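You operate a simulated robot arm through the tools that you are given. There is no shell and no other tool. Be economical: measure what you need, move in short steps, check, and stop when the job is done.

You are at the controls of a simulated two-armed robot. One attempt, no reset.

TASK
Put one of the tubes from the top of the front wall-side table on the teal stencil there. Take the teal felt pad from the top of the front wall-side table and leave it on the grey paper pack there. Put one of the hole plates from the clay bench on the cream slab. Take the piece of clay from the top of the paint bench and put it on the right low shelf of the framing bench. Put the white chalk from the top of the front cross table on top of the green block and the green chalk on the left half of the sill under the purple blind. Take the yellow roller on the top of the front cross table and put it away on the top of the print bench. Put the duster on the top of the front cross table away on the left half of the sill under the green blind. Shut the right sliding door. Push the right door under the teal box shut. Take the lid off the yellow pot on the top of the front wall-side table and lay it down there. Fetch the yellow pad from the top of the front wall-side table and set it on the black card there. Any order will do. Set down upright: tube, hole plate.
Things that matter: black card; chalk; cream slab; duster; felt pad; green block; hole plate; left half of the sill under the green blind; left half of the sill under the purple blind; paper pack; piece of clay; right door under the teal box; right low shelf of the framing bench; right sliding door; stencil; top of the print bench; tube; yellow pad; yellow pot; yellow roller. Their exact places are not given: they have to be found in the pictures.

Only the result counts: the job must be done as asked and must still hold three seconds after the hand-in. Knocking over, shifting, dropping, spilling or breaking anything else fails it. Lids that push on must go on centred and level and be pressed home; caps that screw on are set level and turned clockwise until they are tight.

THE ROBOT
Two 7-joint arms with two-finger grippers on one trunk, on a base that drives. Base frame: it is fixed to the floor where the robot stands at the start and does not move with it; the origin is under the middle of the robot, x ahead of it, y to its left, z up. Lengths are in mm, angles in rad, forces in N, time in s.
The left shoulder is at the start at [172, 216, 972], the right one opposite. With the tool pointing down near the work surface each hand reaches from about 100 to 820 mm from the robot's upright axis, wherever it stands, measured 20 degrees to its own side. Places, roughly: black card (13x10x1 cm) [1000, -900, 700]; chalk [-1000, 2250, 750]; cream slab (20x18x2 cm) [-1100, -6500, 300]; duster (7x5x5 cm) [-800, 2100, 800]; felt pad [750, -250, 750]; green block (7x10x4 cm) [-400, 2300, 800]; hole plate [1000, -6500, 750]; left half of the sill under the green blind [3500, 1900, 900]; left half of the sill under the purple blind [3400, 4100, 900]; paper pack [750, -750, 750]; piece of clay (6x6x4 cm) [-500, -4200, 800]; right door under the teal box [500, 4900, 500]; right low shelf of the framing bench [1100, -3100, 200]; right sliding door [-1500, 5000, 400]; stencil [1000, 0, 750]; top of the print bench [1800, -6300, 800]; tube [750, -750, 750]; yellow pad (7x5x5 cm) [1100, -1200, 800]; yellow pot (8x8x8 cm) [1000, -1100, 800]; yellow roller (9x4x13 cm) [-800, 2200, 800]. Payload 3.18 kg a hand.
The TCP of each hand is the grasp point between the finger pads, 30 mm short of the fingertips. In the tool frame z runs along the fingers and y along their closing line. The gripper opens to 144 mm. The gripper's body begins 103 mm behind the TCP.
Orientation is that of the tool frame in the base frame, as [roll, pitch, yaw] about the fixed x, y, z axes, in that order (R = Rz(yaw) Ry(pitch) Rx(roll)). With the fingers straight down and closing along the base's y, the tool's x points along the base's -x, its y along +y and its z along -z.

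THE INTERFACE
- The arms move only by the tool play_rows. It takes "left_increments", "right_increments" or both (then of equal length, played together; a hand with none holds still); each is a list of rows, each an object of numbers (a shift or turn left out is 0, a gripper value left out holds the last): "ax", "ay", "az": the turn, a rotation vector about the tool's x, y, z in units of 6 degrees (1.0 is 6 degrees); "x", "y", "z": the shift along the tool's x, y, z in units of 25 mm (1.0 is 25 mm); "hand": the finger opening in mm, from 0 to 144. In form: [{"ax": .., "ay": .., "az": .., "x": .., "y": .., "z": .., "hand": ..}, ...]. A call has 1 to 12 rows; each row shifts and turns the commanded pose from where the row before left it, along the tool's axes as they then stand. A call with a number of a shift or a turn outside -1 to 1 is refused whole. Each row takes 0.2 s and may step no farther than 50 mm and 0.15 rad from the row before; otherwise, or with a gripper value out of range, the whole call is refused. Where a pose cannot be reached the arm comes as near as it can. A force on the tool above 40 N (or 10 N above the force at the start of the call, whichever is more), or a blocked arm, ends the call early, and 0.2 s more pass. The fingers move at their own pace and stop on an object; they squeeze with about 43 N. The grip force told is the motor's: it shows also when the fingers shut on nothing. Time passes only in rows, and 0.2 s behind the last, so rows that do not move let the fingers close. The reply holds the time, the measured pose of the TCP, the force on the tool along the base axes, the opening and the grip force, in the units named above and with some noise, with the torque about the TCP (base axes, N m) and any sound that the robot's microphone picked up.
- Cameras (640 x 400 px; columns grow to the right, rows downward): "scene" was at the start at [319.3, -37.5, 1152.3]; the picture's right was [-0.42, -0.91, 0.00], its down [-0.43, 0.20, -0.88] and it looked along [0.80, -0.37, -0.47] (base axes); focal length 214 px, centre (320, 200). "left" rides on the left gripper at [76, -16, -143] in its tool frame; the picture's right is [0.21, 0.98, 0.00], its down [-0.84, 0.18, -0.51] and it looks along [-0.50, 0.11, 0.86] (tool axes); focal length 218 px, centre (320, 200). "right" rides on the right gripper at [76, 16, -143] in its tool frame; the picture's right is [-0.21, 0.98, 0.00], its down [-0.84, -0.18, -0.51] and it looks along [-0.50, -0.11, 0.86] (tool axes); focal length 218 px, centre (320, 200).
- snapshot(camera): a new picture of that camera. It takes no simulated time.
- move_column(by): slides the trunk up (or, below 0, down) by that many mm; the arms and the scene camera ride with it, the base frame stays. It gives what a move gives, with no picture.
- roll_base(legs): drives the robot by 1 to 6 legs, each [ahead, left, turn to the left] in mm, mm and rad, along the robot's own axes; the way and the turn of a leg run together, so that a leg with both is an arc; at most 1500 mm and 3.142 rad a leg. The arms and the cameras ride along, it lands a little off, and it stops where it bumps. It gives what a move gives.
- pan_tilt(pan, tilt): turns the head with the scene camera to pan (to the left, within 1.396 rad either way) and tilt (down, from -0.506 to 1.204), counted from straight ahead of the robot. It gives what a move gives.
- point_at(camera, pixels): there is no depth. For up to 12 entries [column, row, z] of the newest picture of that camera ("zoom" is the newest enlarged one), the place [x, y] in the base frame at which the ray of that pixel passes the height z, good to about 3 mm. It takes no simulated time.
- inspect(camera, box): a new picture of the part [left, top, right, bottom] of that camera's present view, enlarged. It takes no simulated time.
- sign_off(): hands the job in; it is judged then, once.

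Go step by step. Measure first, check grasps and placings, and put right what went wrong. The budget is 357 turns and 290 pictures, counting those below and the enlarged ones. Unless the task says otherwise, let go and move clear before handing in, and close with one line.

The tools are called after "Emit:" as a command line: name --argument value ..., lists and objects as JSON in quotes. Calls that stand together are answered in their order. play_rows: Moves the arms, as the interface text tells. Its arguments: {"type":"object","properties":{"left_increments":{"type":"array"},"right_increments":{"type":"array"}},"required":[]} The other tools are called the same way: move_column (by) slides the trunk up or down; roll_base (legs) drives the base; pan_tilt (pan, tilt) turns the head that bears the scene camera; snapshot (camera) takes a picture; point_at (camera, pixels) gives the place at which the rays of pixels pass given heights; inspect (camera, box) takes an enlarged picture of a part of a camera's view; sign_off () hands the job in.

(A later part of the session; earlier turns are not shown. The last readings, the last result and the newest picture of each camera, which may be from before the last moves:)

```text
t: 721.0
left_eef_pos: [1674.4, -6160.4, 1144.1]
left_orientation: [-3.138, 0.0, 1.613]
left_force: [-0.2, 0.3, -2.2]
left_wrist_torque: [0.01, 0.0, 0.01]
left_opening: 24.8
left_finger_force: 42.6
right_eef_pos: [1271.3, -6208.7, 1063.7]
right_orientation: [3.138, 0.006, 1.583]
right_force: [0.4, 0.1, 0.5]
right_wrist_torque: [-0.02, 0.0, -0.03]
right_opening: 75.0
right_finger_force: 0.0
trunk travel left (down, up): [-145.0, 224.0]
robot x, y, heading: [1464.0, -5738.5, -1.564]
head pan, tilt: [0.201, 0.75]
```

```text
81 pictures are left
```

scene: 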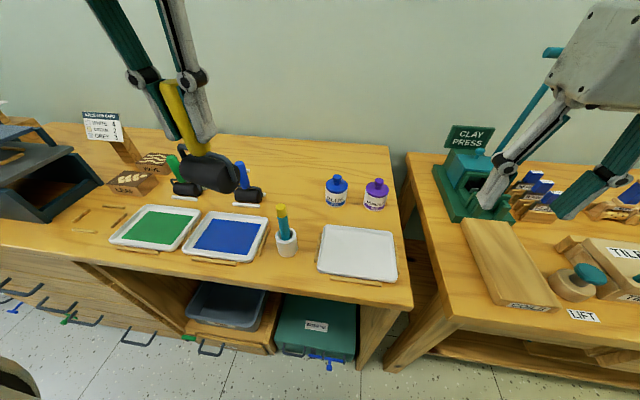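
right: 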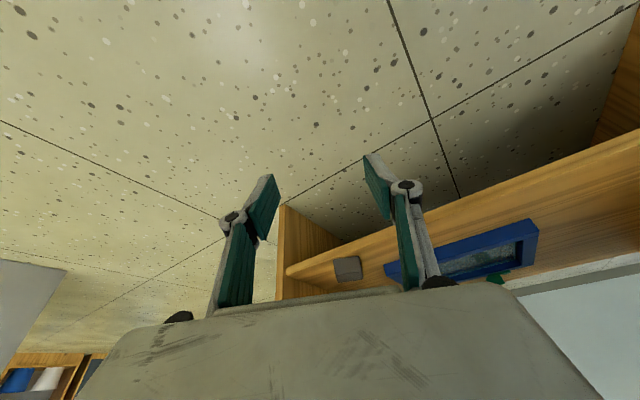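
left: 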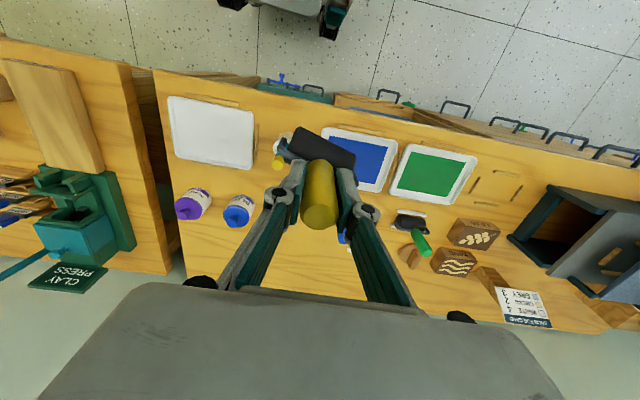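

Emit:
point_at --camera "scene" --pixels '[[292, 200, 765], [337, 205, 765], [248, 202, 765], [262, 195, 780], [320, 228, 765], [287, 255, 765], [282, 206, 850], [292, 180, 765]]'

Emit:
point_at --camera "left" --pixels '[[238, 218, 765], [300, 250, 765], [278, 160, 850], [350, 240, 775]]'

```text
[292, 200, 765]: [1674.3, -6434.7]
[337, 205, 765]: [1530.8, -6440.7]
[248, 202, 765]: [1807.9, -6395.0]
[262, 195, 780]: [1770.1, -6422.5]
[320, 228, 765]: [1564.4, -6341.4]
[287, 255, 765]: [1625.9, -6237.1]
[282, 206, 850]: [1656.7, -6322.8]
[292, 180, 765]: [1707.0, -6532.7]
```

```text
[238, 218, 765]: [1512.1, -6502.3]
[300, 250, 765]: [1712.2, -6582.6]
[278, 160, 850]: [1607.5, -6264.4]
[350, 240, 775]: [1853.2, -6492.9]
```

Emit:
play_rows --left_increments '[{"x": -0.97, "y": -0.07}, {"x": -0.97, "y": -0.07}, {"x": -0.97, "y": -0.07}, {"x": -0.97, "y": -0.07}, {"x": -0.97, "y": -0.07}, {"x": -0.97, "y": -0.07}, {"x": -0.97, "y": -0.07}, {"x": -0.97, "y": -0.07}, {"x": -0.97, "y": -0.07}, {"x": -0.97, "y": -0.07}, {"x": -0.97, "y": -0.07}, {"x": -0.97, "y": -0.07}]'

Emit:
play_rows --left_increments '[{"z": 1}, {"z": 1}, {"z": 1}, {"z": 1}, {"z": 1}, {"z": 1}, {"z": 1}, {"z": 1}]'

Emit:
snapshot --camera "scene"

Emit:
snapshot --camera "left"

```text
t: 723.5
left_eef_pos: [1669.1, -6304.9, 1142.6]
left_orientation: [-3.135, 0.004, 1.616]
left_force: [0.8, 0.4, -2.5]
left_wrist_torque: [0.06, 0.01, 0.01]
left_opening: 24.1
left_finger_force: 42.6
left hand out of reach, approached as far as the arm can: row 7, 8, 9, 10, 11, 12
right_eef_pos: [1271.6, -6209.0, 1062.9]
right_orientation: [3.138, 0.005, 1.583]
right_force: [0.5, 0.5, -0.4]
right_wrist_torque: [0.02, 0.01, 0.03]
right_opening: 74.9
right_finger_force: 0.0
trunk travel left (down, up): [-145.0, 224.0]
robot x, y, heading: [1466.2, -5730.9, -1.565]
head pan, tilt: [0.201, 0.75]
```

```text
t: 725.4
left_eef_pos: [1669.8, -6305.7, 943.6]
left_orientation: [-3.136, 0.0, 1.613]
left_force: [0.2, -0.4, -2.7]
left_wrist_torque: [0.02, 0.03, 0.03]
left_opening: 24.5
left_finger_force: 43.2
right_eef_pos: [1272.2, -6209.6, 1063.6]
right_orientation: [3.139, 0.005, 1.584]
right_force: [1.5, 0.0, 0.3]
right_wrist_torque: [0.02, 0.02, 0.02]
right_opening: 75.2
right_finger_force: 0.1
trunk travel left (down, up): [-145.0, 224.0]
robot x, y, heading: [1462.1, -5741.9, -1.564]
head pan, tilt: [0.201, 0.75]
```

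```text
80 pictures are left
```

scene: 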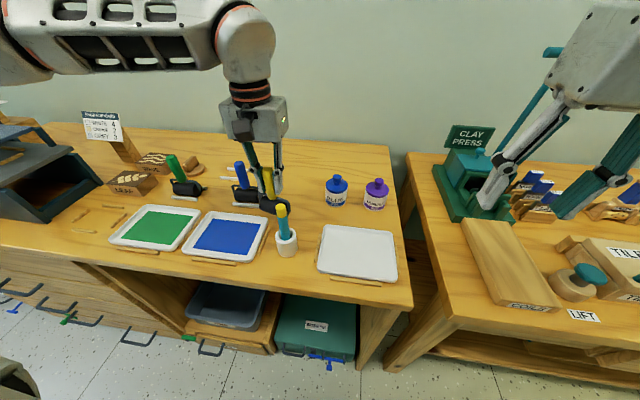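

```text
79 pictures are left
```

left: 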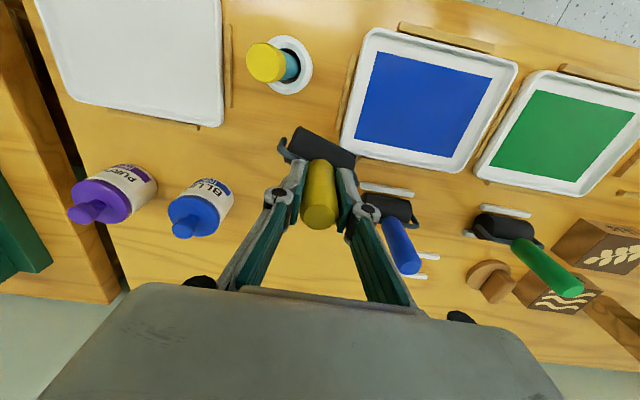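

Emit:
play_rows --left_increments '[{"y": -0.7}, {"y": -0.6}]'

Emit:
roll_base --legs '[[110, 0, 0]]'

Emit:
snapshot --camera "left"

Emit:
inspect --camera "scene" --box '[160, 120, 420, 280]'

```text
t: 726.0
left_eef_pos: [1635.5, -6305.7, 945.0]
left_orientation: [-3.138, 0.001, 1.611]
left_force: [-0.1, -0.3, -1.7]
left_wrist_torque: [0.02, 0.0, 0.01]
left_opening: 25.0
left_finger_force: 43.1
right_eef_pos: [1271.9, -6208.2, 1064.8]
right_orientation: [3.138, 0.005, 1.583]
right_force: [0.6, -0.1, -0.4]
right_wrist_torque: [0.01, -0.01, 0.01]
right_opening: 74.9
right_finger_force: 0.0
trunk travel left (down, up): [-145.0, 224.0]
robot x, y, heading: [1460.4, -5732.3, -1.566]
head pan, tilt: [0.201, 0.75]
```

```text
t: 727.1
left_eef_pos: [1636.4, -6414.3, 946.0]
left_orientation: [-3.136, 0.0, 1.61]
left_force: [0.0, -0.5, -3.1]
left_wrist_torque: [0.05, -0.02, 0.01]
left_opening: 24.8
left_finger_force: 43.4
right_eef_pos: [1272.2, -6316.9, 1065.1]
right_orientation: [3.139, 0.004, 1.582]
right_force: [0.8, -1.1, 0.3]
right_wrist_torque: [0.01, 0.01, -0.01]
right_opening: 75.2
right_finger_force: 0.0
trunk travel left (down, up): [-145.0, 224.0]
robot x, y, heading: [1466.6, -5844.6, -1.561]
head pan, tilt: [0.201, 0.75]
```

```text
78 pictures are left
```

left: 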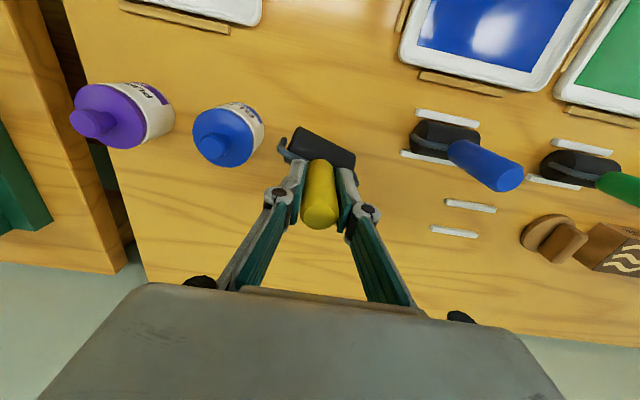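

```text
2.46 times, centred on (290, 200) of scene
```

zoom: 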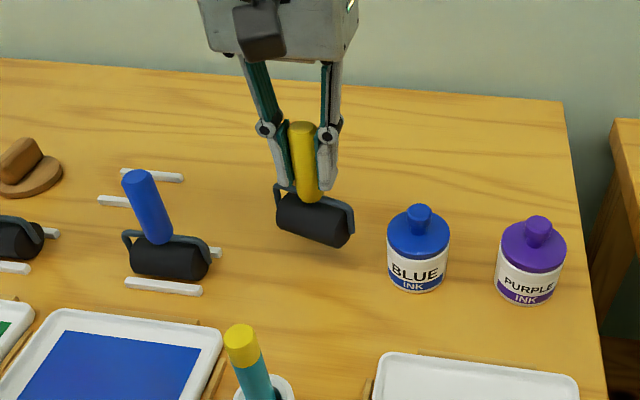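

Emit:
play_rows --left_increments '[{"y": 1}, {"z": 1}, {"z": 1}, {"z": 0.6}]'

Emit:
play_rows --left_increments '[{"z": 0.15}, {"z": 0.15}]'

Emit:
play_rows --left_increments '[{"z": 0.12}, {"z": 0.12}]'

```text
t: 728.1
left_eef_pos: [1660.1, -6414.8, 900.7]
left_orientation: [-3.127, 0.013, 1.616]
left_force: [8.5, 13.3, 37.0]
left_wrist_torque: [1.3, -0.31, -0.02]
left_opening: 24.7
left_finger_force: 42.9
right_eef_pos: [1273.6, -6315.8, 1065.5]
right_orientation: [3.137, 0.008, 1.584]
right_force: [0.3, -1.1, -0.4]
right_wrist_torque: [0.08, -0.02, 0.02]
right_opening: 75.0
right_finger_force: 0.0
trunk travel left (down, up): [-145.0, 224.0]
robot x, y, heading: [1468.6, -5842.7, -1.567]
head pan, tilt: [0.201, 0.75]
stopped in row 4 (left hand): the force on the tool passed its limit at 46 N (the readings are from after the stop); the commanded pose is now the measured one
```

```text
t: 728.5
left_eef_pos: [1658.9, -6414.2, 900.1]
left_orientation: [-3.124, 0.018, 1.621]
left_force: [6.3, 14.2, 36.0]
left_wrist_torque: [0.92, -0.22, 0.18]
left_opening: 24.6
left_finger_force: 42.9
right_eef_pos: [1273.1, -6314.7, 1065.0]
right_orientation: [3.137, 0.007, 1.585]
right_force: [-0.3, -0.1, -0.2]
right_wrist_torque: [0.01, 0.01, 0.02]
right_opening: 74.7
right_finger_force: 0.2
trunk travel left (down, up): [-145.0, 224.0]
robot x, y, heading: [1464.8, -5841.5, -1.563]
head pan, tilt: [0.201, 0.75]
stopped in row 2 (left hand): the force on the tool passed its limit at 55 N (the readings are from after the stop); the commanded pose is now the measured one
```

```text
t: 728.9
left_eef_pos: [1660.4, -6412.5, 900.5]
left_orientation: [-3.122, 0.018, 1.624]
left_force: [5.3, 11.9, 31.4]
left_wrist_torque: [0.84, -0.56, 0.23]
left_opening: 24.5
left_finger_force: 43.1
right_eef_pos: [1273.6, -6315.9, 1064.1]
right_orientation: [3.135, 0.007, 1.585]
right_force: [0.3, -0.9, 0.3]
right_wrist_torque: [0.02, 0.02, -0.01]
right_opening: 75.1
right_finger_force: 0.2
trunk travel left (down, up): [-145.0, 224.0]
robot x, y, heading: [1470.8, -5843.9, -1.56]
head pan, tilt: [0.201, 0.75]
stopped in row 1 (left hand): the force on the tool passed its limit at 53 N (the readings are from after the stop); the commanded pose is now the measured one
```

Contact at 900 (bench top ≈800). Relax a little and check that the roller stands level before release.

Emit:
play_rows --left_increments '[{"z": -0.1}, {"z": -0.06}]'

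Emit:
inspect --camera "scene" --box '[200, 120, 360, 260]'

```text
t: 729.5
left_eef_pos: [1660.6, -6414.8, 899.2]
left_orientation: [-3.126, 0.016, 1.621]
left_force: [-0.2, 9.1, 17.3]
left_wrist_torque: [0.76, -0.04, 0.01]
left_opening: 24.8
left_finger_force: 43.0
right_eef_pos: [1272.5, -6314.6, 1064.9]
right_orientation: [3.135, 0.006, 1.585]
right_force: [-0.1, 0.0, 0.4]
right_wrist_torque: [0.0, 0.0, 0.02]
right_opening: 74.7
right_finger_force: 0.2
trunk travel left (down, up): [-145.0, 224.0]
robot x, y, heading: [1466.2, -5844.9, -1.56]
head pan, tilt: [0.201, 0.75]
```

```text
2.86 times, centred on (280, 190) of scene
```

zoom: 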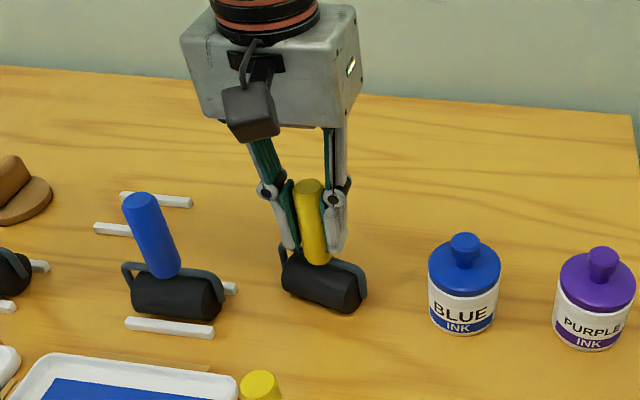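

Emit:
play_rows --left_increments '[{"z": -0.25}, {"ax": -0.1, "ay": 0.15}, {}]'

Emit:
play_rows --left_increments '[{"z": 0.12}, {"z": 0.08}]'

```text
t: 730.3
left_eef_pos: [1661.1, -6415.1, 905.8]
left_orientation: [-3.136, 0.001, 1.621]
left_force: [-1.5, 1.3, -2.9]
left_wrist_torque: [-0.01, -0.01, 0.01]
left_opening: 24.7
left_finger_force: 42.9
right_eef_pos: [1273.9, -6316.9, 1064.1]
right_orientation: [3.141, 0.003, 1.583]
right_force: [-0.7, -1.5, 0.2]
right_wrist_torque: [0.0, 0.0, 0.0]
right_opening: 75.0
right_finger_force: 0.1
trunk travel left (down, up): [-145.0, 224.0]
robot x, y, heading: [1466.7, -5844.4, -1.562]
head pan, tilt: [0.201, 0.75]
```

```text
t: 730.9
left_eef_pos: [1660.4, -6416.0, 901.7]
left_orientation: [-3.137, 0.002, 1.619]
left_force: [-0.1, -0.3, -1.7]
left_wrist_torque: [-0.01, 0.01, -0.04]
left_opening: 24.7
left_finger_force: 43.2
right_eef_pos: [1272.1, -6317.1, 1065.4]
right_orientation: [3.138, 0.006, 1.585]
right_force: [0.0, 0.5, 0.8]
right_wrist_torque: [-0.02, -0.01, 0.0]
right_opening: 75.3
right_finger_force: 0.1
trunk travel left (down, up): [-145.0, 224.0]
robot x, y, heading: [1468.0, -5845.3, -1.56]
head pan, tilt: [0.201, 0.75]
```

Emit:
play_rows --left_increments '[{"z": 0.06}, {"z": 0.04}]'

Emit:
play_rows --left_increments '[{"hand": 28}, {"hand": 34}, {"hand": 45}, {}, {}]'

Emit:
inspect --camera "scene" --box '[200, 120, 360, 260]'

```text
t: 731.5
left_eef_pos: [1659.1, -6414.7, 900.5]
left_orientation: [-3.133, 0.003, 1.62]
left_force: [1.6, 0.4, 5.8]
left_wrist_torque: [0.09, 0.04, -0.04]
left_opening: 24.7
left_finger_force: 43.5
right_eef_pos: [1272.6, -6316.5, 1065.5]
right_orientation: [3.139, 0.007, 1.585]
right_force: [0.5, 0.5, 0.6]
right_wrist_torque: [0.01, 0.0, -0.03]
right_opening: 74.9
right_finger_force: 0.0
trunk travel left (down, up): [-145.0, 224.0]
robot x, y, heading: [1465.1, -5842.3, -1.559]
head pan, tilt: [0.201, 0.75]
```

```text
t: 732.7
left_eef_pos: [1660.4, -6415.9, 898.8]
left_orientation: [-3.137, 0.002, 1.619]
left_force: [-0.1, -0.3, 0.2]
left_wrist_torque: [0.01, -0.02, 0.0]
left_opening: 45.0
left_finger_force: 0.0
right_eef_pos: [1272.7, -6316.5, 1065.2]
right_orientation: [3.138, 0.006, 1.584]
right_force: [-0.2, 0.7, -0.2]
right_wrist_torque: [0.01, 0.03, -0.01]
right_opening: 75.3
right_finger_force: 0.1
trunk travel left (down, up): [-145.0, 224.0]
robot x, y, heading: [1466.8, -5840.6, -1.559]
head pan, tilt: [0.201, 0.75]
```

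```text
2.86 times, centred on (280, 190) of scene
```

zoom: 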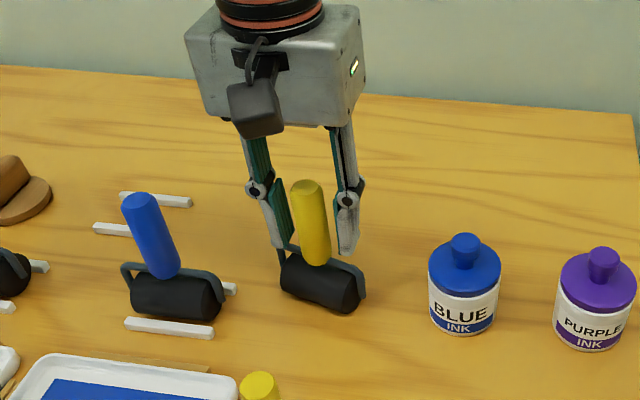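

Standing free. Rise straight up and check it stays.

Emit:
play_rows --left_increments '[{"z": -1}, {"z": -1}, {"z": -1}, {"z": -1}, {"z": -1}, {"x": 1}, {"x": 1}, {"x": 1}, {"x": 1}, {"x": 1}, {"x": 1}]'

Emit:
snapshot --camera "scene"

Emit:
inspect --camera "right" --box '[100, 100, 540, 300]'

```text
t: 735.1
left_eef_pos: [1654.0, -6266.1, 1022.5]
left_orientation: [-3.138, 0.002, 1.622]
left_force: [0.5, -0.3, -0.4]
left_wrist_torque: [0.03, 0.02, 0.02]
left_opening: 45.1
left_finger_force: 0.0
right_eef_pos: [1273.5, -6316.9, 1065.4]
right_orientation: [3.138, 0.008, 1.586]
right_force: [-0.8, 0.5, 0.1]
right_wrist_torque: [-0.05, 0.01, 0.01]
right_opening: 75.0
right_finger_force: 0.1
trunk travel left (down, up): [-145.0, 224.0]
robot x, y, heading: [1464.0, -5843.9, -1.56]
head pan, tilt: [0.201, 0.75]
```

```text
74 pictures are left
```

scene: 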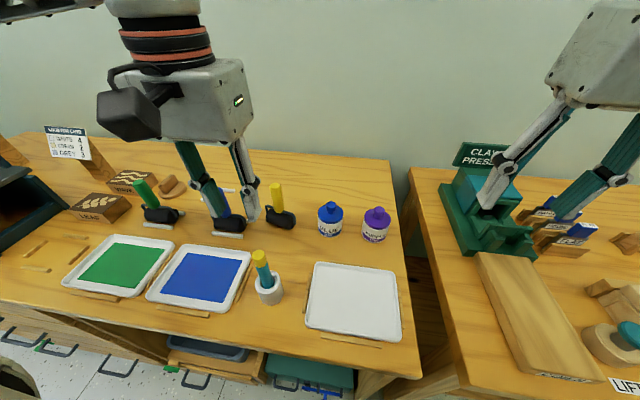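

```text
1.45 times, centred on (320, 200) of right
```

zoom: 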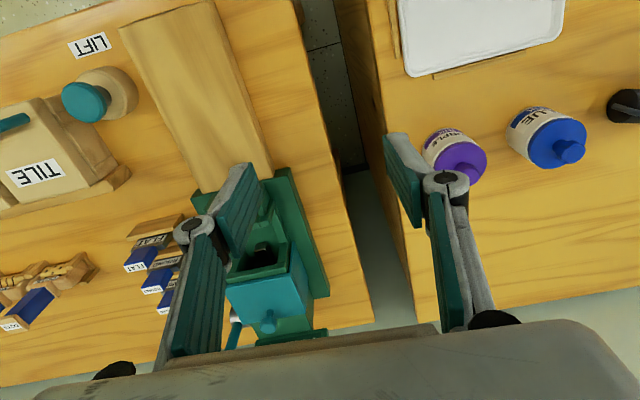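

Roller stands. Now to the hole plates (rack with three blue grips beside the clay press).

Emit:
roll_base --legs '[[-220, 0, 0], [0, -560, 0]]'

Emit:
pan_tilt --pan 0.15 --tilt 0.6

Emit:
snapshot --camera "scene"

Emit:
inspect --camera "scene" --box '[200, 90, 420, 240]'

```text
t: 741.8
left_eef_pos: [1093.7, -6049.1, 1023.5]
left_orientation: [-3.136, 0.001, 1.613]
left_force: [0.5, 0.4, -0.5]
left_wrist_torque: [0.02, 0.02, 0.01]
left_opening: 44.7
left_finger_force: 0.1
right_eef_pos: [711.8, -6097.5, 1064.7]
right_orientation: [3.138, 0.007, 1.577]
right_force: [0.2, 0.1, 0.5]
right_wrist_torque: [0.01, 0.0, -0.02]
right_opening: 74.9
right_finger_force: 0.0
trunk travel left (down, up): [-145.0, 224.0]
robot x, y, heading: [910.8, -5622.9, -1.573]
head pan, tilt: [0.201, 0.75]
```

```text
t: 742.5
left_eef_pos: [1093.5, -6048.5, 1023.3]
left_orientation: [-3.135, 0.002, 1.611]
left_force: [0.0, -0.6, -0.8]
left_wrist_torque: [-0.03, 0.01, -0.01]
left_opening: 45.0
left_finger_force: 0.1
right_eef_pos: [712.2, -6096.8, 1064.9]
right_orientation: [3.138, 0.009, 1.576]
right_force: [0.6, 0.2, 0.1]
right_wrist_torque: [-0.01, -0.02, -0.06]
right_opening: 74.9
right_finger_force: 0.2
trunk travel left (down, up): [-145.0, 224.0]
robot x, y, heading: [908.1, -5623.8, -1.565]
head pan, tilt: [0.15, 0.6]
```

```text
72 pictures are left
```

scene: 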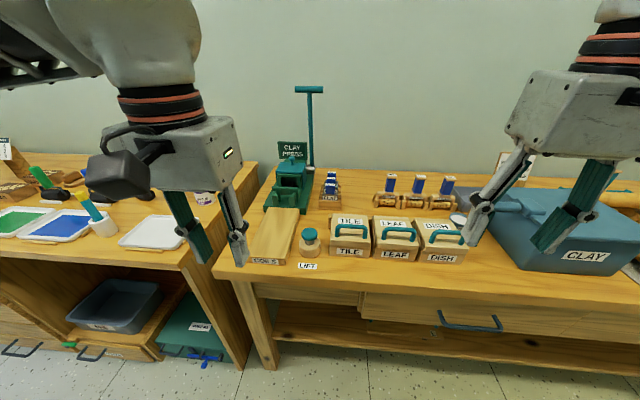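

```text
2.67 times, centred on (310, 165) of scene
```

zoom: 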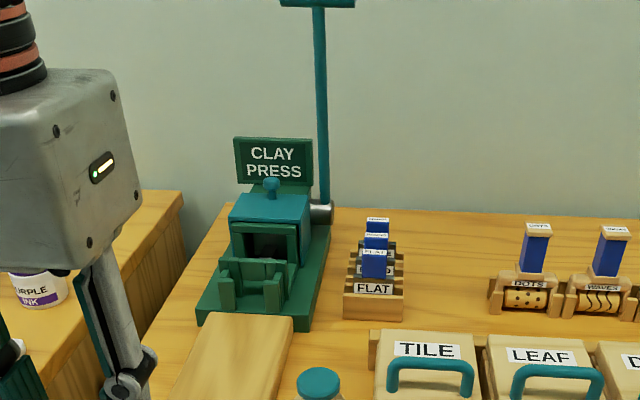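

Emit:
point_at --camera "scene" --pixels '[[331, 207, 800], [331, 172, 870], [331, 178, 870], [300, 180, 850], [310, 90, 1200], [400, 190, 880], [345, 222, 840]]'

Emit:
play_rows --left_increments '[{"x": -1, "hand": 80}, {"x": -1}, {"x": -1}, {"x": -1}, {"x": -1}]'

Emit:
snapshot --camera "left"

```text
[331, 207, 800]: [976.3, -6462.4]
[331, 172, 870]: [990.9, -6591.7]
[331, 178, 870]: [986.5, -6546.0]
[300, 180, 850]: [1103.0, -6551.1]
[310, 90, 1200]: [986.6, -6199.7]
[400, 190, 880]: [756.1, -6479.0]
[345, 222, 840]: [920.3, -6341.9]
```

```text
t: 743.7
left_eef_pos: [1097.8, -6173.4, 1023.2]
left_orientation: [-3.137, 0.0, 1.613]
left_force: [-0.3, -0.4, 0.5]
left_wrist_torque: [0.01, 0.0, 0.0]
left_opening: 79.6
left_finger_force: 0.0
right_eef_pos: [711.3, -6098.2, 1063.6]
right_orientation: [3.139, 0.005, 1.579]
right_force: [0.5, 0.6, 1.0]
right_wrist_torque: [-0.02, -0.02, 0.0]
right_opening: 74.9
right_finger_force: 0.1
trunk travel left (down, up): [-145.0, 224.0]
robot x, y, heading: [906.5, -5628.9, -1.577]
head pan, tilt: [0.15, 0.6]
```

```text
70 pictures are left
```

left: 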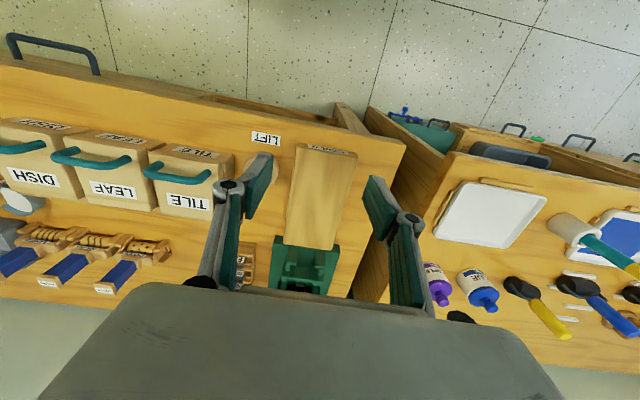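

Emit:
roll_base --legs '[[0, -120, 0], [110, 0, 0]]'

Emit:
play_rows --left_increments '[{"ay": -1, "hand": 60}, {"ay": -1}, {"ay": -1}, {"ay": -0.5}]'

Emit:
snapshot --camera "left"

Emit:
inspect --camera "scene" --box '[220, 60, 420, 230]'

```text
t: 746.2
left_eef_pos: [977.9, -6282.2, 1024.1]
left_orientation: [-3.136, 0.003, 1.611]
left_force: [0.1, -0.7, 0.5]
left_wrist_torque: [0.05, 0.01, -0.02]
left_opening: 80.3
left_finger_force: 0.0
right_eef_pos: [591.7, -6206.1, 1065.6]
right_orientation: [3.137, 0.006, 1.575]
right_force: [0.2, -0.1, -0.6]
right_wrist_torque: [0.05, 0.0, -0.03]
right_opening: 74.8
right_finger_force: 0.0
trunk travel left (down, up): [-145.0, 224.0]
robot x, y, heading: [785.2, -5734.3, -1.567]
head pan, tilt: [0.15, 0.6]
```

```text
t: 747.2
left_eef_pos: [978.1, -6283.1, 1023.9]
left_orientation: [-3.134, 0.37, 1.614]
left_force: [-0.1, -0.6, -1.1]
left_wrist_torque: [0.01, -0.02, 0.02]
left_opening: 60.2
left_finger_force: 0.0
right_eef_pos: [592.1, -6206.1, 1063.9]
right_orientation: [3.139, 0.007, 1.577]
right_force: [0.9, -0.5, 0.4]
right_wrist_torque: [0.01, -0.01, -0.02]
right_opening: 75.1
right_finger_force: 0.1
trunk travel left (down, up): [-145.0, 224.0]
robot x, y, heading: [786.1, -5731.4, -1.568]
head pan, tilt: [0.15, 0.6]
```

```text
69 pictures are left
```

left: 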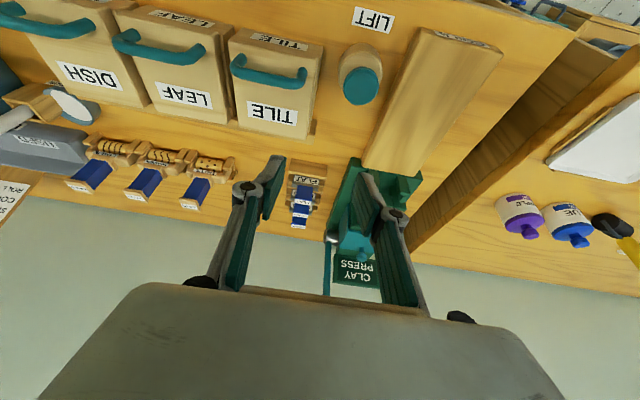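

```text
2.35 times, centred on (320, 145) of scene
```

zoom: 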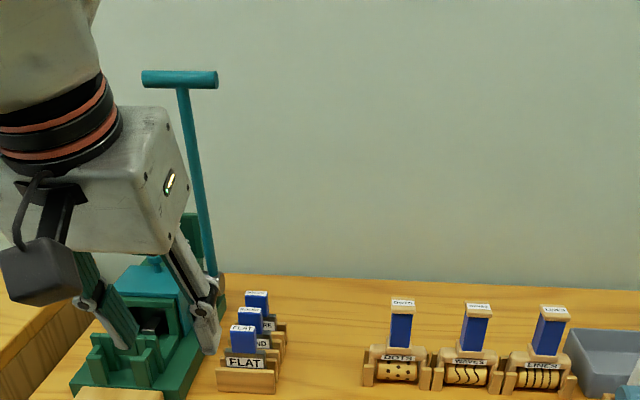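

Emit:
inspect --camera "left" --box '[260, 150, 350, 240]'

Emit:
inspect --camera "scene" --box '[250, 150, 350, 240]'

```text
4.44 times, centred on (305, 195) of left
```

zoom: 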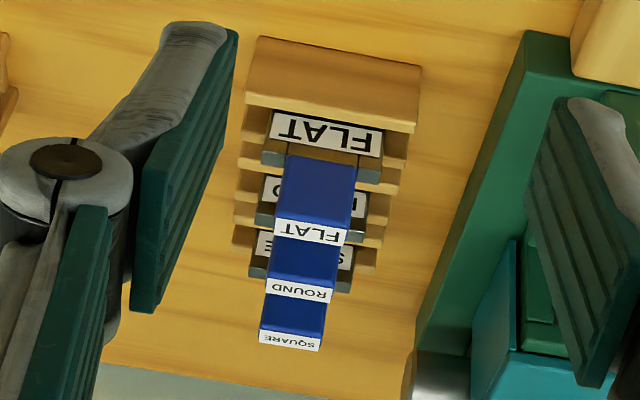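

```text
4.44 times, centred on (300, 195) of scene
```

zoom: 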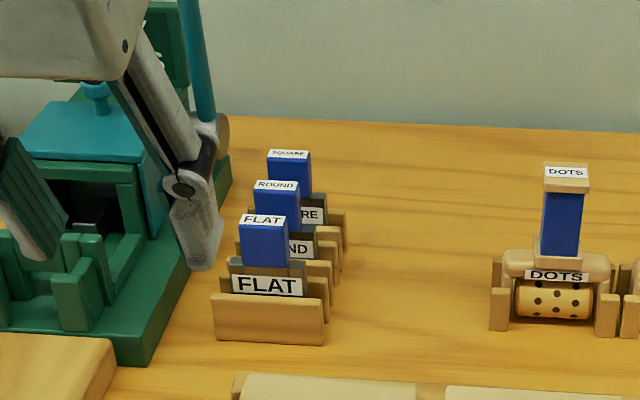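

Emit:
point_at --camera "zoom" --pixels '[[263, 221, 870], [263, 221, 890], [263, 221, 910], [275, 187, 890], [288, 155, 890], [268, 343, 800]]'

Emit:
point_at --camera "left" --pixels '[[303.9, 202.2, 870], [303.9, 202.2, 890], [303.9, 202.2, 910], [301, 215, 890], [299.5, 226.5, 890], [312, 160, 830]]'

```text
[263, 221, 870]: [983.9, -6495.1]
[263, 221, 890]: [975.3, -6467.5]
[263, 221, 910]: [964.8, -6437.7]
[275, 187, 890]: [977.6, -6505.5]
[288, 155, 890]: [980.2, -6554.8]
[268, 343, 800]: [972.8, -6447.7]
```

```text
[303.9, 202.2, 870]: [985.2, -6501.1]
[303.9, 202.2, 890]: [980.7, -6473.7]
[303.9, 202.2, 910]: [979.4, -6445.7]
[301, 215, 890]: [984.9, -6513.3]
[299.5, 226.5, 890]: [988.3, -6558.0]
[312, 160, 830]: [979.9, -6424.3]
```

Emit:
inspect --camera "right" --box '[400, 120, 640, 320]'

```text
2.00 times, centred on (520, 220) of right
```

zoom: 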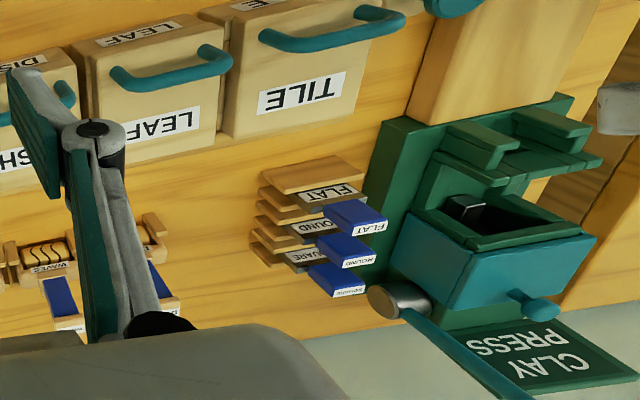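

Emit:
point_at --camera "zoom" --pixels '[[372, 222, 870], [372, 222, 890], [372, 222, 910], [372, 222, 930], [330, 205, 860], [400, 290, 900], [530, 398, 1100]]'

```text
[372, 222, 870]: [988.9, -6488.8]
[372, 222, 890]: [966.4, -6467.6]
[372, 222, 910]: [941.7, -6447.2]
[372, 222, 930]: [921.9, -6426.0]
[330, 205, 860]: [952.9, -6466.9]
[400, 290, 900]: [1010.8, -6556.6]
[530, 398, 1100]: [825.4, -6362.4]
```

Handle top of FLAT triangulates to ≈[981,-6484,878]. Approach over it with the tilted left hand, then down.

Emit:
play_rows --left_increments '[{"x": -0.92, "z": 0.356, "y": -0.03}, {"x": -0.92, "z": 0.356, "y": -0.03}, {"x": -0.92, "z": 0.356, "y": -0.03}, {"x": -0.92, "z": 0.356, "y": -0.03}, {"x": -0.92, "z": 0.356, "y": -0.03}, {"x": -0.92, "z": 0.356, "y": -0.03}, {"x": -0.92, "z": 0.356, "y": -0.03}, {"x": -0.9, "z": 0.35}]'

Emit:
play_rows --left_increments '[{"x": 0.36, "z": 0.93}, {"x": 0.36, "z": 0.93}, {"x": 0.36, "z": 0.93}, {"x": 0.36, "z": 0.93}]'

Emit:
inspect --camera "left" --box '[220, 90, 420, 230]'

Emit:
inspect --camera "right" --box '[400, 120, 640, 320]'

```text
t: 749.0
left_eef_pos: [980.5, -6479.2, 1023.1]
left_orientation: [-3.136, 0.367, 1.614]
left_force: [0.0, -0.2, -0.4]
left_wrist_torque: [-0.01, 0.0, -0.02]
left_opening: 60.2
left_finger_force: 0.0
right_eef_pos: [590.7, -6206.6, 1063.8]
right_orientation: [3.138, 0.006, 1.577]
right_force: [0.1, 0.1, 0.2]
right_wrist_torque: [0.02, 0.0, -0.02]
right_opening: 75.1
right_finger_force: 0.1
trunk travel left (down, up): [-145.0, 224.0]
robot x, y, heading: [787.5, -5730.8, -1.571]
head pan, tilt: [0.15, 0.6]
```

```text
t: 750.0
left_eef_pos: [980.2, -6479.5, 922.4]
left_orientation: [-3.135, 0.367, 1.615]
left_force: [0.1, -0.4, -0.6]
left_wrist_torque: [0.03, -0.02, 0.04]
left_opening: 60.0
left_finger_force: 0.2
right_eef_pos: [591.7, -6207.0, 1064.0]
right_orientation: [3.138, 0.006, 1.577]
right_force: [-0.3, -0.3, 0.3]
right_wrist_torque: [0.02, 0.0, -0.03]
right_opening: 75.3
right_finger_force: 0.0
trunk travel left (down, up): [-145.0, 224.0]
robot x, y, heading: [787.8, -5735.6, -1.569]
head pan, tilt: [0.15, 0.6]
```

```text
2.86 times, centred on (320, 160) of left
```

zoom: 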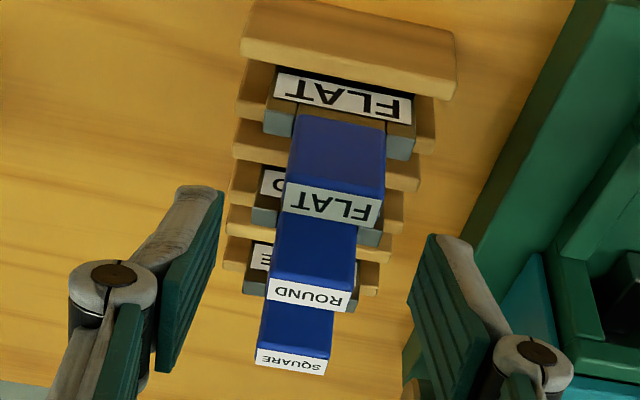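

```text
2.00 times, centred on (520, 220) of right
```

zoom: 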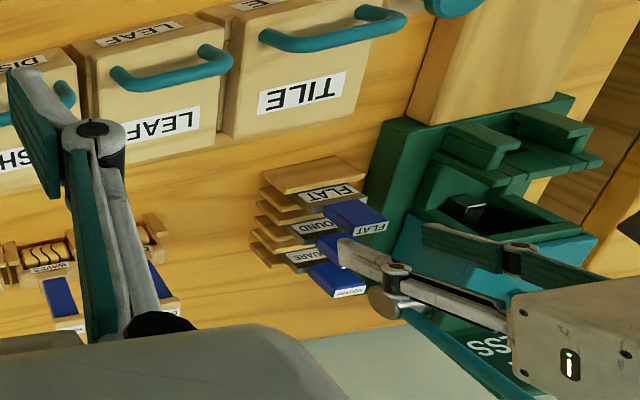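

Emit:
inspect --camera "left" --box '[270, 120, 390, 220]'

Emit:
point_at --camera "zoom" --pixels '[[340, 260, 878], [265, 250, 878], [398, 270, 878], [340, 305, 878]]'

```text
4.00 times, centred on (330, 170) of left
```

zoom: 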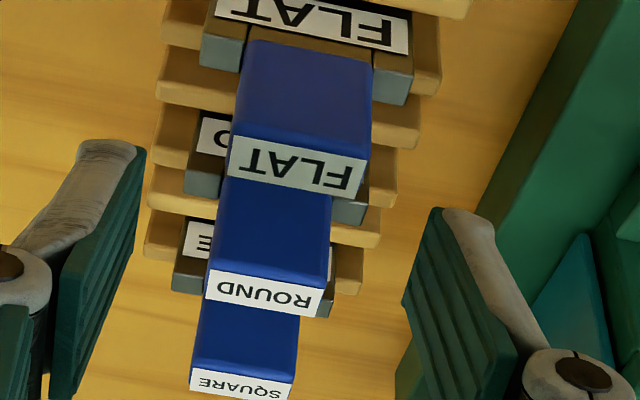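

```text
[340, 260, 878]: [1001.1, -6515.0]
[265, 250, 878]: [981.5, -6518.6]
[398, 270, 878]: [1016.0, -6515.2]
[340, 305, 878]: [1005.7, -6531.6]
```

Emit:
point_at --camera "zoom" --pixels '[[297, 168, 870], [297, 168, 878], [297, 168, 890], [228, 155, 878], [362, 175, 878], [300, 140, 878], [290, 192, 878]]'

```text
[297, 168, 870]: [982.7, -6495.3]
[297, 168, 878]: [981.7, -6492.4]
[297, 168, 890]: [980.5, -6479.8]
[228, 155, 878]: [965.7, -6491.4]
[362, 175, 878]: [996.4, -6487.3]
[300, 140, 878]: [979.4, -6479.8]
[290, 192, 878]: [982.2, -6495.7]
```

Emit:
play_rows --left_increments '[{"x": 0.2, "z": 0.95, "y": 0.04}, {"x": 0.3, "z": 0.7}, {"x": 0.07, "z": 0.2}, {}]'

Emit:
inspect --camera "left" --box '[220, 90, 420, 230]'

```text
t: 751.0
left_eef_pos: [980.0, -6481.2, 874.1]
left_orientation: [-3.135, 0.368, 1.613]
left_force: [1.1, 0.0, -0.2]
left_wrist_torque: [-0.01, -0.01, 0.01]
left_opening: 60.0
left_finger_force: 0.0
right_eef_pos: [591.5, -6206.3, 1064.4]
right_orientation: [3.138, 0.006, 1.576]
right_force: [-0.4, 0.1, -0.8]
right_wrist_torque: [-0.01, 0.0, 0.04]
right_opening: 75.0
right_finger_force: 0.1
trunk travel left (down, up): [-145.0, 224.0]
robot x, y, heading: [787.4, -5735.1, -1.568]
head pan, tilt: [0.15, 0.6]
```

```text
2.86 times, centred on (320, 160) of left
```

zoom: 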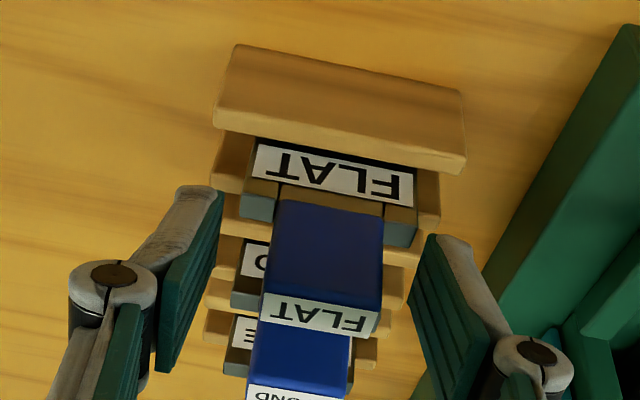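

Emit:
play_rows --left_increments '[{"hand": 0}, {}, {}]'

Emit:
play_rows --left_increments '[{"x": -0.18, "z": -0.47}, {"x": -0.36, "z": -0.93}, {"x": -0.36, "z": -0.93}, {"x": -0.36, "z": -0.93}, {"x": -0.36, "z": -0.93}, {"x": -0.36, "z": -0.93}]'

Emit:
snapshot --camera "left"

Emit:
inspect --camera "scene" --box '[220, 60, 420, 230]'

```text
t: 751.8
left_eef_pos: [980.6, -6480.8, 875.6]
left_orientation: [-3.136, 0.368, 1.614]
left_force: [0.5, 0.4, 0.5]
left_wrist_torque: [0.01, -0.03, 0.01]
left_opening: 31.2
left_finger_force: 42.9
right_eef_pos: [590.8, -6205.9, 1065.1]
right_orientation: [3.139, 0.009, 1.575]
right_force: [0.5, -0.9, -0.1]
right_wrist_torque: [0.03, -0.04, 0.04]
right_opening: 75.0
right_finger_force: 0.1
trunk travel left (down, up): [-145.0, 224.0]
robot x, y, heading: [790.2, -5736.1, -1.57]
head pan, tilt: [0.15, 0.6]
```

```text
t: 753.2
left_eef_pos: [979.6, -6482.9, 1014.4]
left_orientation: [-3.136, 0.368, 1.613]
left_force: [-0.8, 0.8, -1.5]
left_wrist_torque: [0.03, -0.01, -0.03]
left_opening: 31.2
left_finger_force: 43.3
right_eef_pos: [590.8, -6206.4, 1064.7]
right_orientation: [3.137, 0.007, 1.576]
right_force: [0.1, 0.7, 0.3]
right_wrist_torque: [0.02, -0.01, -0.03]
right_opening: 75.2
right_finger_force: 0.2
trunk travel left (down, up): [-145.0, 224.0]
robot x, y, heading: [790.4, -5732.6, -1.572]
head pan, tilt: [0.15, 0.6]
```

```text
60 pictures are left
```

left: 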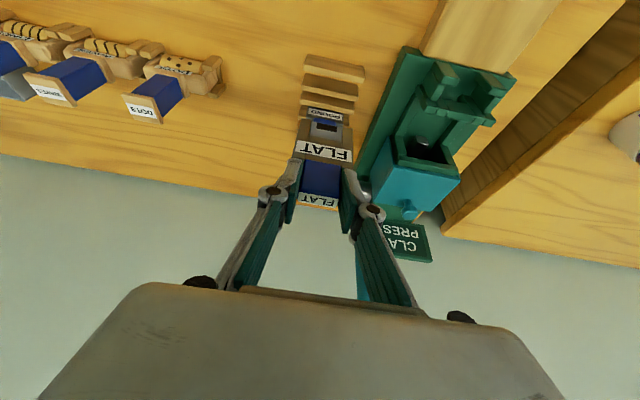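

```text
2.35 times, centred on (320, 145) of scene
```

zoom: 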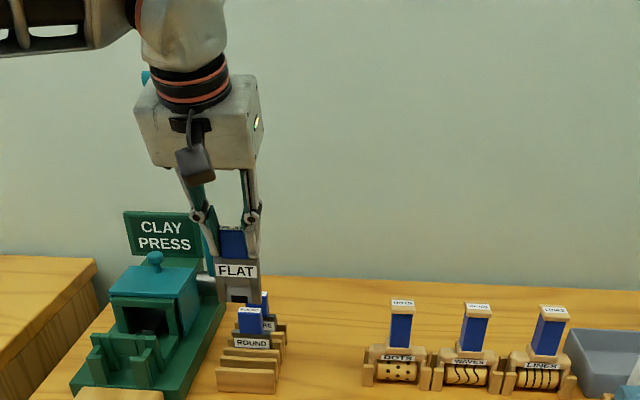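

FLAT plate lifted cleanly. Pull both hands back and drive west to the kiln.

Emit:
play_rows --left_increments '[{"x": 0.93, "z": -0.36}, {"x": 0.93, "z": -0.36}, {"x": 0.93, "z": -0.36}, {"x": 0.93, "z": -0.36}, {}, {}]' --right_increments '[{"x": 1}, {"x": 1}, {"x": 1}, {"x": 1}, {"x": 1}, {"x": 0.8}]'

Emit:
roll_base --legs '[[-150, 0, 0], [0, -1200, 0], [0, -1200, 0], [0, 0, 0.38]]'

Emit:
pan_tilt --pan 0.1 --tilt 0.6

Emit:
snapshot --camera "scene"

```text
t: 754.6
left_eef_pos: [977.3, -6382.3, 1013.7]
left_orientation: [-3.135, 0.368, 1.613]
left_force: [-0.7, -0.5, -1.2]
left_wrist_torque: [-0.03, 0.0, -0.03]
left_opening: 31.2
left_finger_force: 43.2
right_eef_pos: [590.3, -6060.2, 1064.0]
right_orientation: [3.137, 0.006, 1.575]
right_force: [-0.9, 1.1, -0.4]
right_wrist_torque: [-0.04, 0.01, -0.03]
right_opening: 75.0
right_finger_force: 0.0
trunk travel left (down, up): [-145.0, 224.0]
robot x, y, heading: [787.7, -5734.5, -1.566]
head pan, tilt: [0.15, 0.6]
```

```text
t: 777.9
left_eef_pos: [-1195.7, -6139.8, 1013.1]
left_orientation: [-3.135, 0.367, 1.998]
left_force: [0.3, 0.5, -1.4]
left_wrist_torque: [0.01, 0.03, 0.01]
left_opening: 31.3
left_finger_force: 43.1
right_eef_pos: [-1675.4, -5987.1, 1062.1]
right_orientation: [3.14, 0.006, 1.961]
right_force: [-0.5, 0.5, 0.6]
right_wrist_torque: [-0.02, 0.01, 0.05]
right_opening: 75.0
right_finger_force: 0.0
trunk travel left (down, up): [-145.0, 224.0]
robot x, y, heading: [-1615.7, -5609.3, -1.184]
head pan, tilt: [0.15, 0.6]
```

```text
t: 778.5
left_eef_pos: [-1195.0, -6140.4, 1012.6]
left_orientation: [-3.134, 0.367, 1.998]
left_force: [-1.0, -0.4, -0.9]
left_wrist_torque: [0.01, 0.0, 0.01]
left_opening: 31.2
left_finger_force: 42.4
right_eef_pos: [-1675.2, -5987.4, 1063.3]
right_orientation: [3.138, 0.006, 1.962]
right_force: [-0.2, -0.6, 0.1]
right_wrist_torque: [0.0, -0.03, -0.01]
right_opening: 75.0
right_finger_force: 0.1
trunk travel left (down, up): [-145.0, 224.0]
robot x, y, heading: [-1615.2, -5610.5, -1.187]
head pan, tilt: [0.099, 0.6]
```

```text
58 pictures are left
```

scene: 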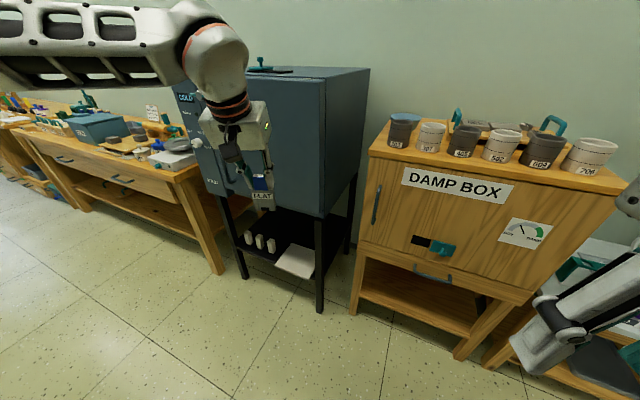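

Relative pose is right (ahead 649, left 190). Lower the trunk and then the hand.

Emit:
move_column --by -145

Emit:
play_rows --left_increments '[{"x": 0.36, "z": 0.93}, {"x": 0.36, "z": 0.93}, {"x": 0.36, "z": 0.93}, {"x": 0.36, "z": 0.93}, {"x": 0.36, "z": 0.93}, {"x": 0.36, "z": 0.93}, {"x": 0.36, "z": 0.93}, {"x": 0.36, "z": 0.93}, {"x": 0.36, "z": 0.93}]'

Emit:
play_rows --left_increments '[{"x": 0.36, "z": 0.93}, {"x": 0.36, "z": 0.93}, {"x": 0.36, "z": 0.93}, {"x": 0.36, "z": 0.93}, {"x": 0.36, "z": 0.93}, {"x": 0.36, "z": 0.93}, {"x": 0.36, "z": 0.93}, {"x": 0.36, "z": 0.93}]'

Emit:
snapshot --camera "scene"

```text
t: 779.8
left_eef_pos: [-1194.6, -6142.0, 871.9]
left_orientation: [-3.139, 0.339, 1.996]
left_force: [0.0, 0.0, -0.4]
left_wrist_torque: [0.02, -0.02, 0.03]
left_opening: 31.4
left_finger_force: 42.8
right_eef_pos: [-1669.8, -5993.3, 929.4]
right_orientation: [3.131, -0.01, 1.95]
right_force: [0.4, -5.5, -1.7]
right_wrist_torque: [-0.02, 0.05, -0.18]
right_opening: 73.8
right_finger_force: 0.1
trunk travel left (down, up): [-18.0, 352.0]
robot x, y, heading: [-1615.9, -5611.1, -1.188]
head pan, tilt: [0.099, 0.6]
stopped: the force on the tool passed its limit at 76 N (the readings are from after the stop); the commanded pose is now the measured one
```

```text
t: 781.8
left_eef_pos: [-1198.2, -6137.1, 649.2]
left_orientation: [-3.136, 0.341, 1.999]
left_force: [-1.1, -0.4, -0.5]
left_wrist_torque: [-0.01, -0.01, 0.03]
left_opening: 31.1
left_finger_force: 42.7
right_eef_pos: [-1668.7, -5993.2, 931.5]
right_orientation: [3.129, -0.008, 1.951]
right_force: [1.8, -8.5, 0.6]
right_wrist_torque: [0.08, 0.0, -0.3]
right_opening: 74.1
right_finger_force: 0.0
trunk travel left (down, up): [-18.0, 352.0]
robot x, y, heading: [-1613.3, -5608.2, -1.185]
head pan, tilt: [0.099, 0.6]
```

```text
t: 783.6
left_eef_pos: [-1200.9, -6132.6, 451.1]
left_orientation: [-3.139, 0.344, 1.998]
left_force: [-0.6, 0.0, -1.3]
left_wrist_torque: [0.03, 0.02, 0.0]
left_opening: 31.1
left_finger_force: 43.2
right_eef_pos: [-1670.2, -5993.9, 931.4]
right_orientation: [3.131, -0.009, 1.95]
right_force: [3.0, -9.3, 1.1]
right_wrist_torque: [0.12, 0.01, -0.33]
right_opening: 74.1
right_finger_force: 0.2
trunk travel left (down, up): [-18.0, 352.0]
robot x, y, heading: [-1616.6, -5609.5, -1.183]
head pan, tilt: [0.099, 0.6]
```

```text
57 pictures are left
```

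scene: 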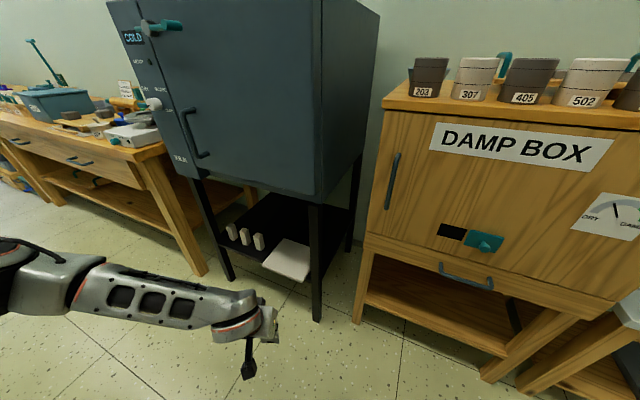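

Emit:
play_rows --left_increments '[{"ay": -0.26}, {"x": 0.36, "z": 0.93}, {"x": 0.36, "z": 0.93}, {}, {}]' --right_increments '[{"x": -0.5}, {"x": -0.5}, {"x": -0.5}, {"x": -0.5}, {}]'

Emit:
roll_base --legs '[[200, 10, 0]]'

Emit:
pan_tilt --pan 0.25 --tilt 0.9

Emit:
snapshot --camera "scene"

Emit:
snapshot --camera "left"

```text
t: 784.8
left_eef_pos: [-1201.4, -6131.9, 401.5]
left_orientation: [-3.139, 0.369, 1.998]
left_force: [0.5, -0.8, -1.1]
left_wrist_torque: [-0.02, 0.02, -0.01]
left_opening: 31.3
left_finger_force: 42.5
right_eef_pos: [-1651.0, -6040.0, 931.1]
right_orientation: [3.132, -0.008, 1.953]
right_force: [0.4, -0.2, 0.2]
right_wrist_torque: [-0.01, 0.01, 0.03]
right_opening: 75.1
right_finger_force: 0.1
trunk travel left (down, up): [-18.0, 352.0]
robot x, y, heading: [-1616.8, -5609.6, -1.187]
head pan, tilt: [0.099, 0.6]
```

```text
t: 786.4
left_eef_pos: [-1118.0, -6311.9, 402.7]
left_orientation: [-3.139, 0.369, 1.998]
left_force: [-0.2, -0.7, -1.9]
left_wrist_torque: [-0.02, -0.03, -0.03]
left_opening: 31.3
left_finger_force: 42.9
right_eef_pos: [-1567.9, -6217.9, 929.7]
right_orientation: [3.131, -0.009, 1.95]
right_force: [-0.6, -0.1, -0.6]
right_wrist_torque: [0.03, -0.01, 0.01]
right_opening: 75.1
right_finger_force: 0.1
trunk travel left (down, up): [-18.0, 352.0]
robot x, y, heading: [-1534.5, -5785.9, -1.182]
head pan, tilt: [0.099, 0.6]
```

```text
t: 787.2
left_eef_pos: [-1118.2, -6310.7, 402.3]
left_orientation: [-3.139, 0.371, 1.999]
left_force: [0.0, -1.2, -0.9]
left_wrist_torque: [0.01, 0.03, 0.0]
left_opening: 31.3
left_finger_force: 42.7
right_eef_pos: [-1568.8, -6217.6, 931.2]
right_orientation: [3.129, -0.005, 1.951]
right_force: [-0.9, 0.1, 0.5]
right_wrist_torque: [-0.01, 0.05, -0.02]
right_opening: 75.2
right_finger_force: 0.0
trunk travel left (down, up): [-18.0, 352.0]
robot x, y, heading: [-1533.3, -5787.5, -1.184]
head pan, tilt: [0.25, 0.901]
```

```text
56 pictures are left
```

scene: 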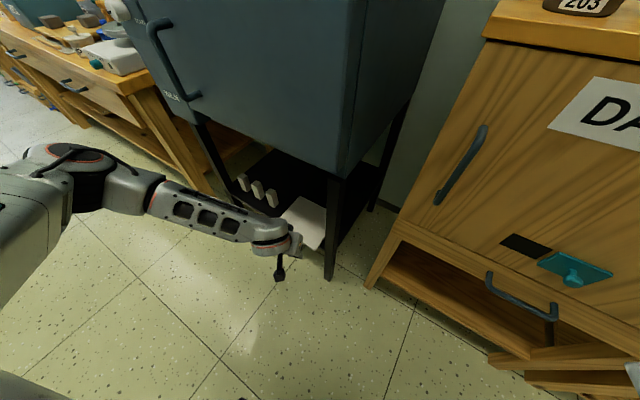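

```text
55 pictures are left
```

left: 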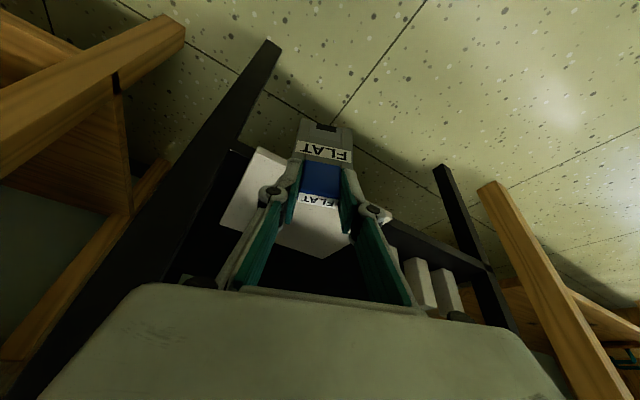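

Emit:
point_at --camera "scene" --pixels '[[368, 288, 0], [330, 277, 0], [485, 36, 950], [485, 36, 1000], [395, 218, 400], [320, 210, 285], [282, 205, 285], [303, 243, 285], [340, 180, 700]]'

Emit:
point_at --camera "left" --pixels '[[257, 148, 285], [220, 225, 285], [320, 258, 285], [392, 222, 285], [326, 125, 330]]'

```text
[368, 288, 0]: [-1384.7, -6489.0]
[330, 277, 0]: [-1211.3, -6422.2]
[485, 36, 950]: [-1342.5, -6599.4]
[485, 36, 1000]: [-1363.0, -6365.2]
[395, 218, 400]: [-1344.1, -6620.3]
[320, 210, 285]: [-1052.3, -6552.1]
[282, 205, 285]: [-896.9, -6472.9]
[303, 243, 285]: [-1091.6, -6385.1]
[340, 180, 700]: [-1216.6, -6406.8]
```

```text
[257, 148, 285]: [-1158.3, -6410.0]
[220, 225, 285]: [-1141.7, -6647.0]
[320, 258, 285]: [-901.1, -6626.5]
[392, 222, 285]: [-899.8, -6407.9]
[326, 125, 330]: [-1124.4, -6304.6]
```

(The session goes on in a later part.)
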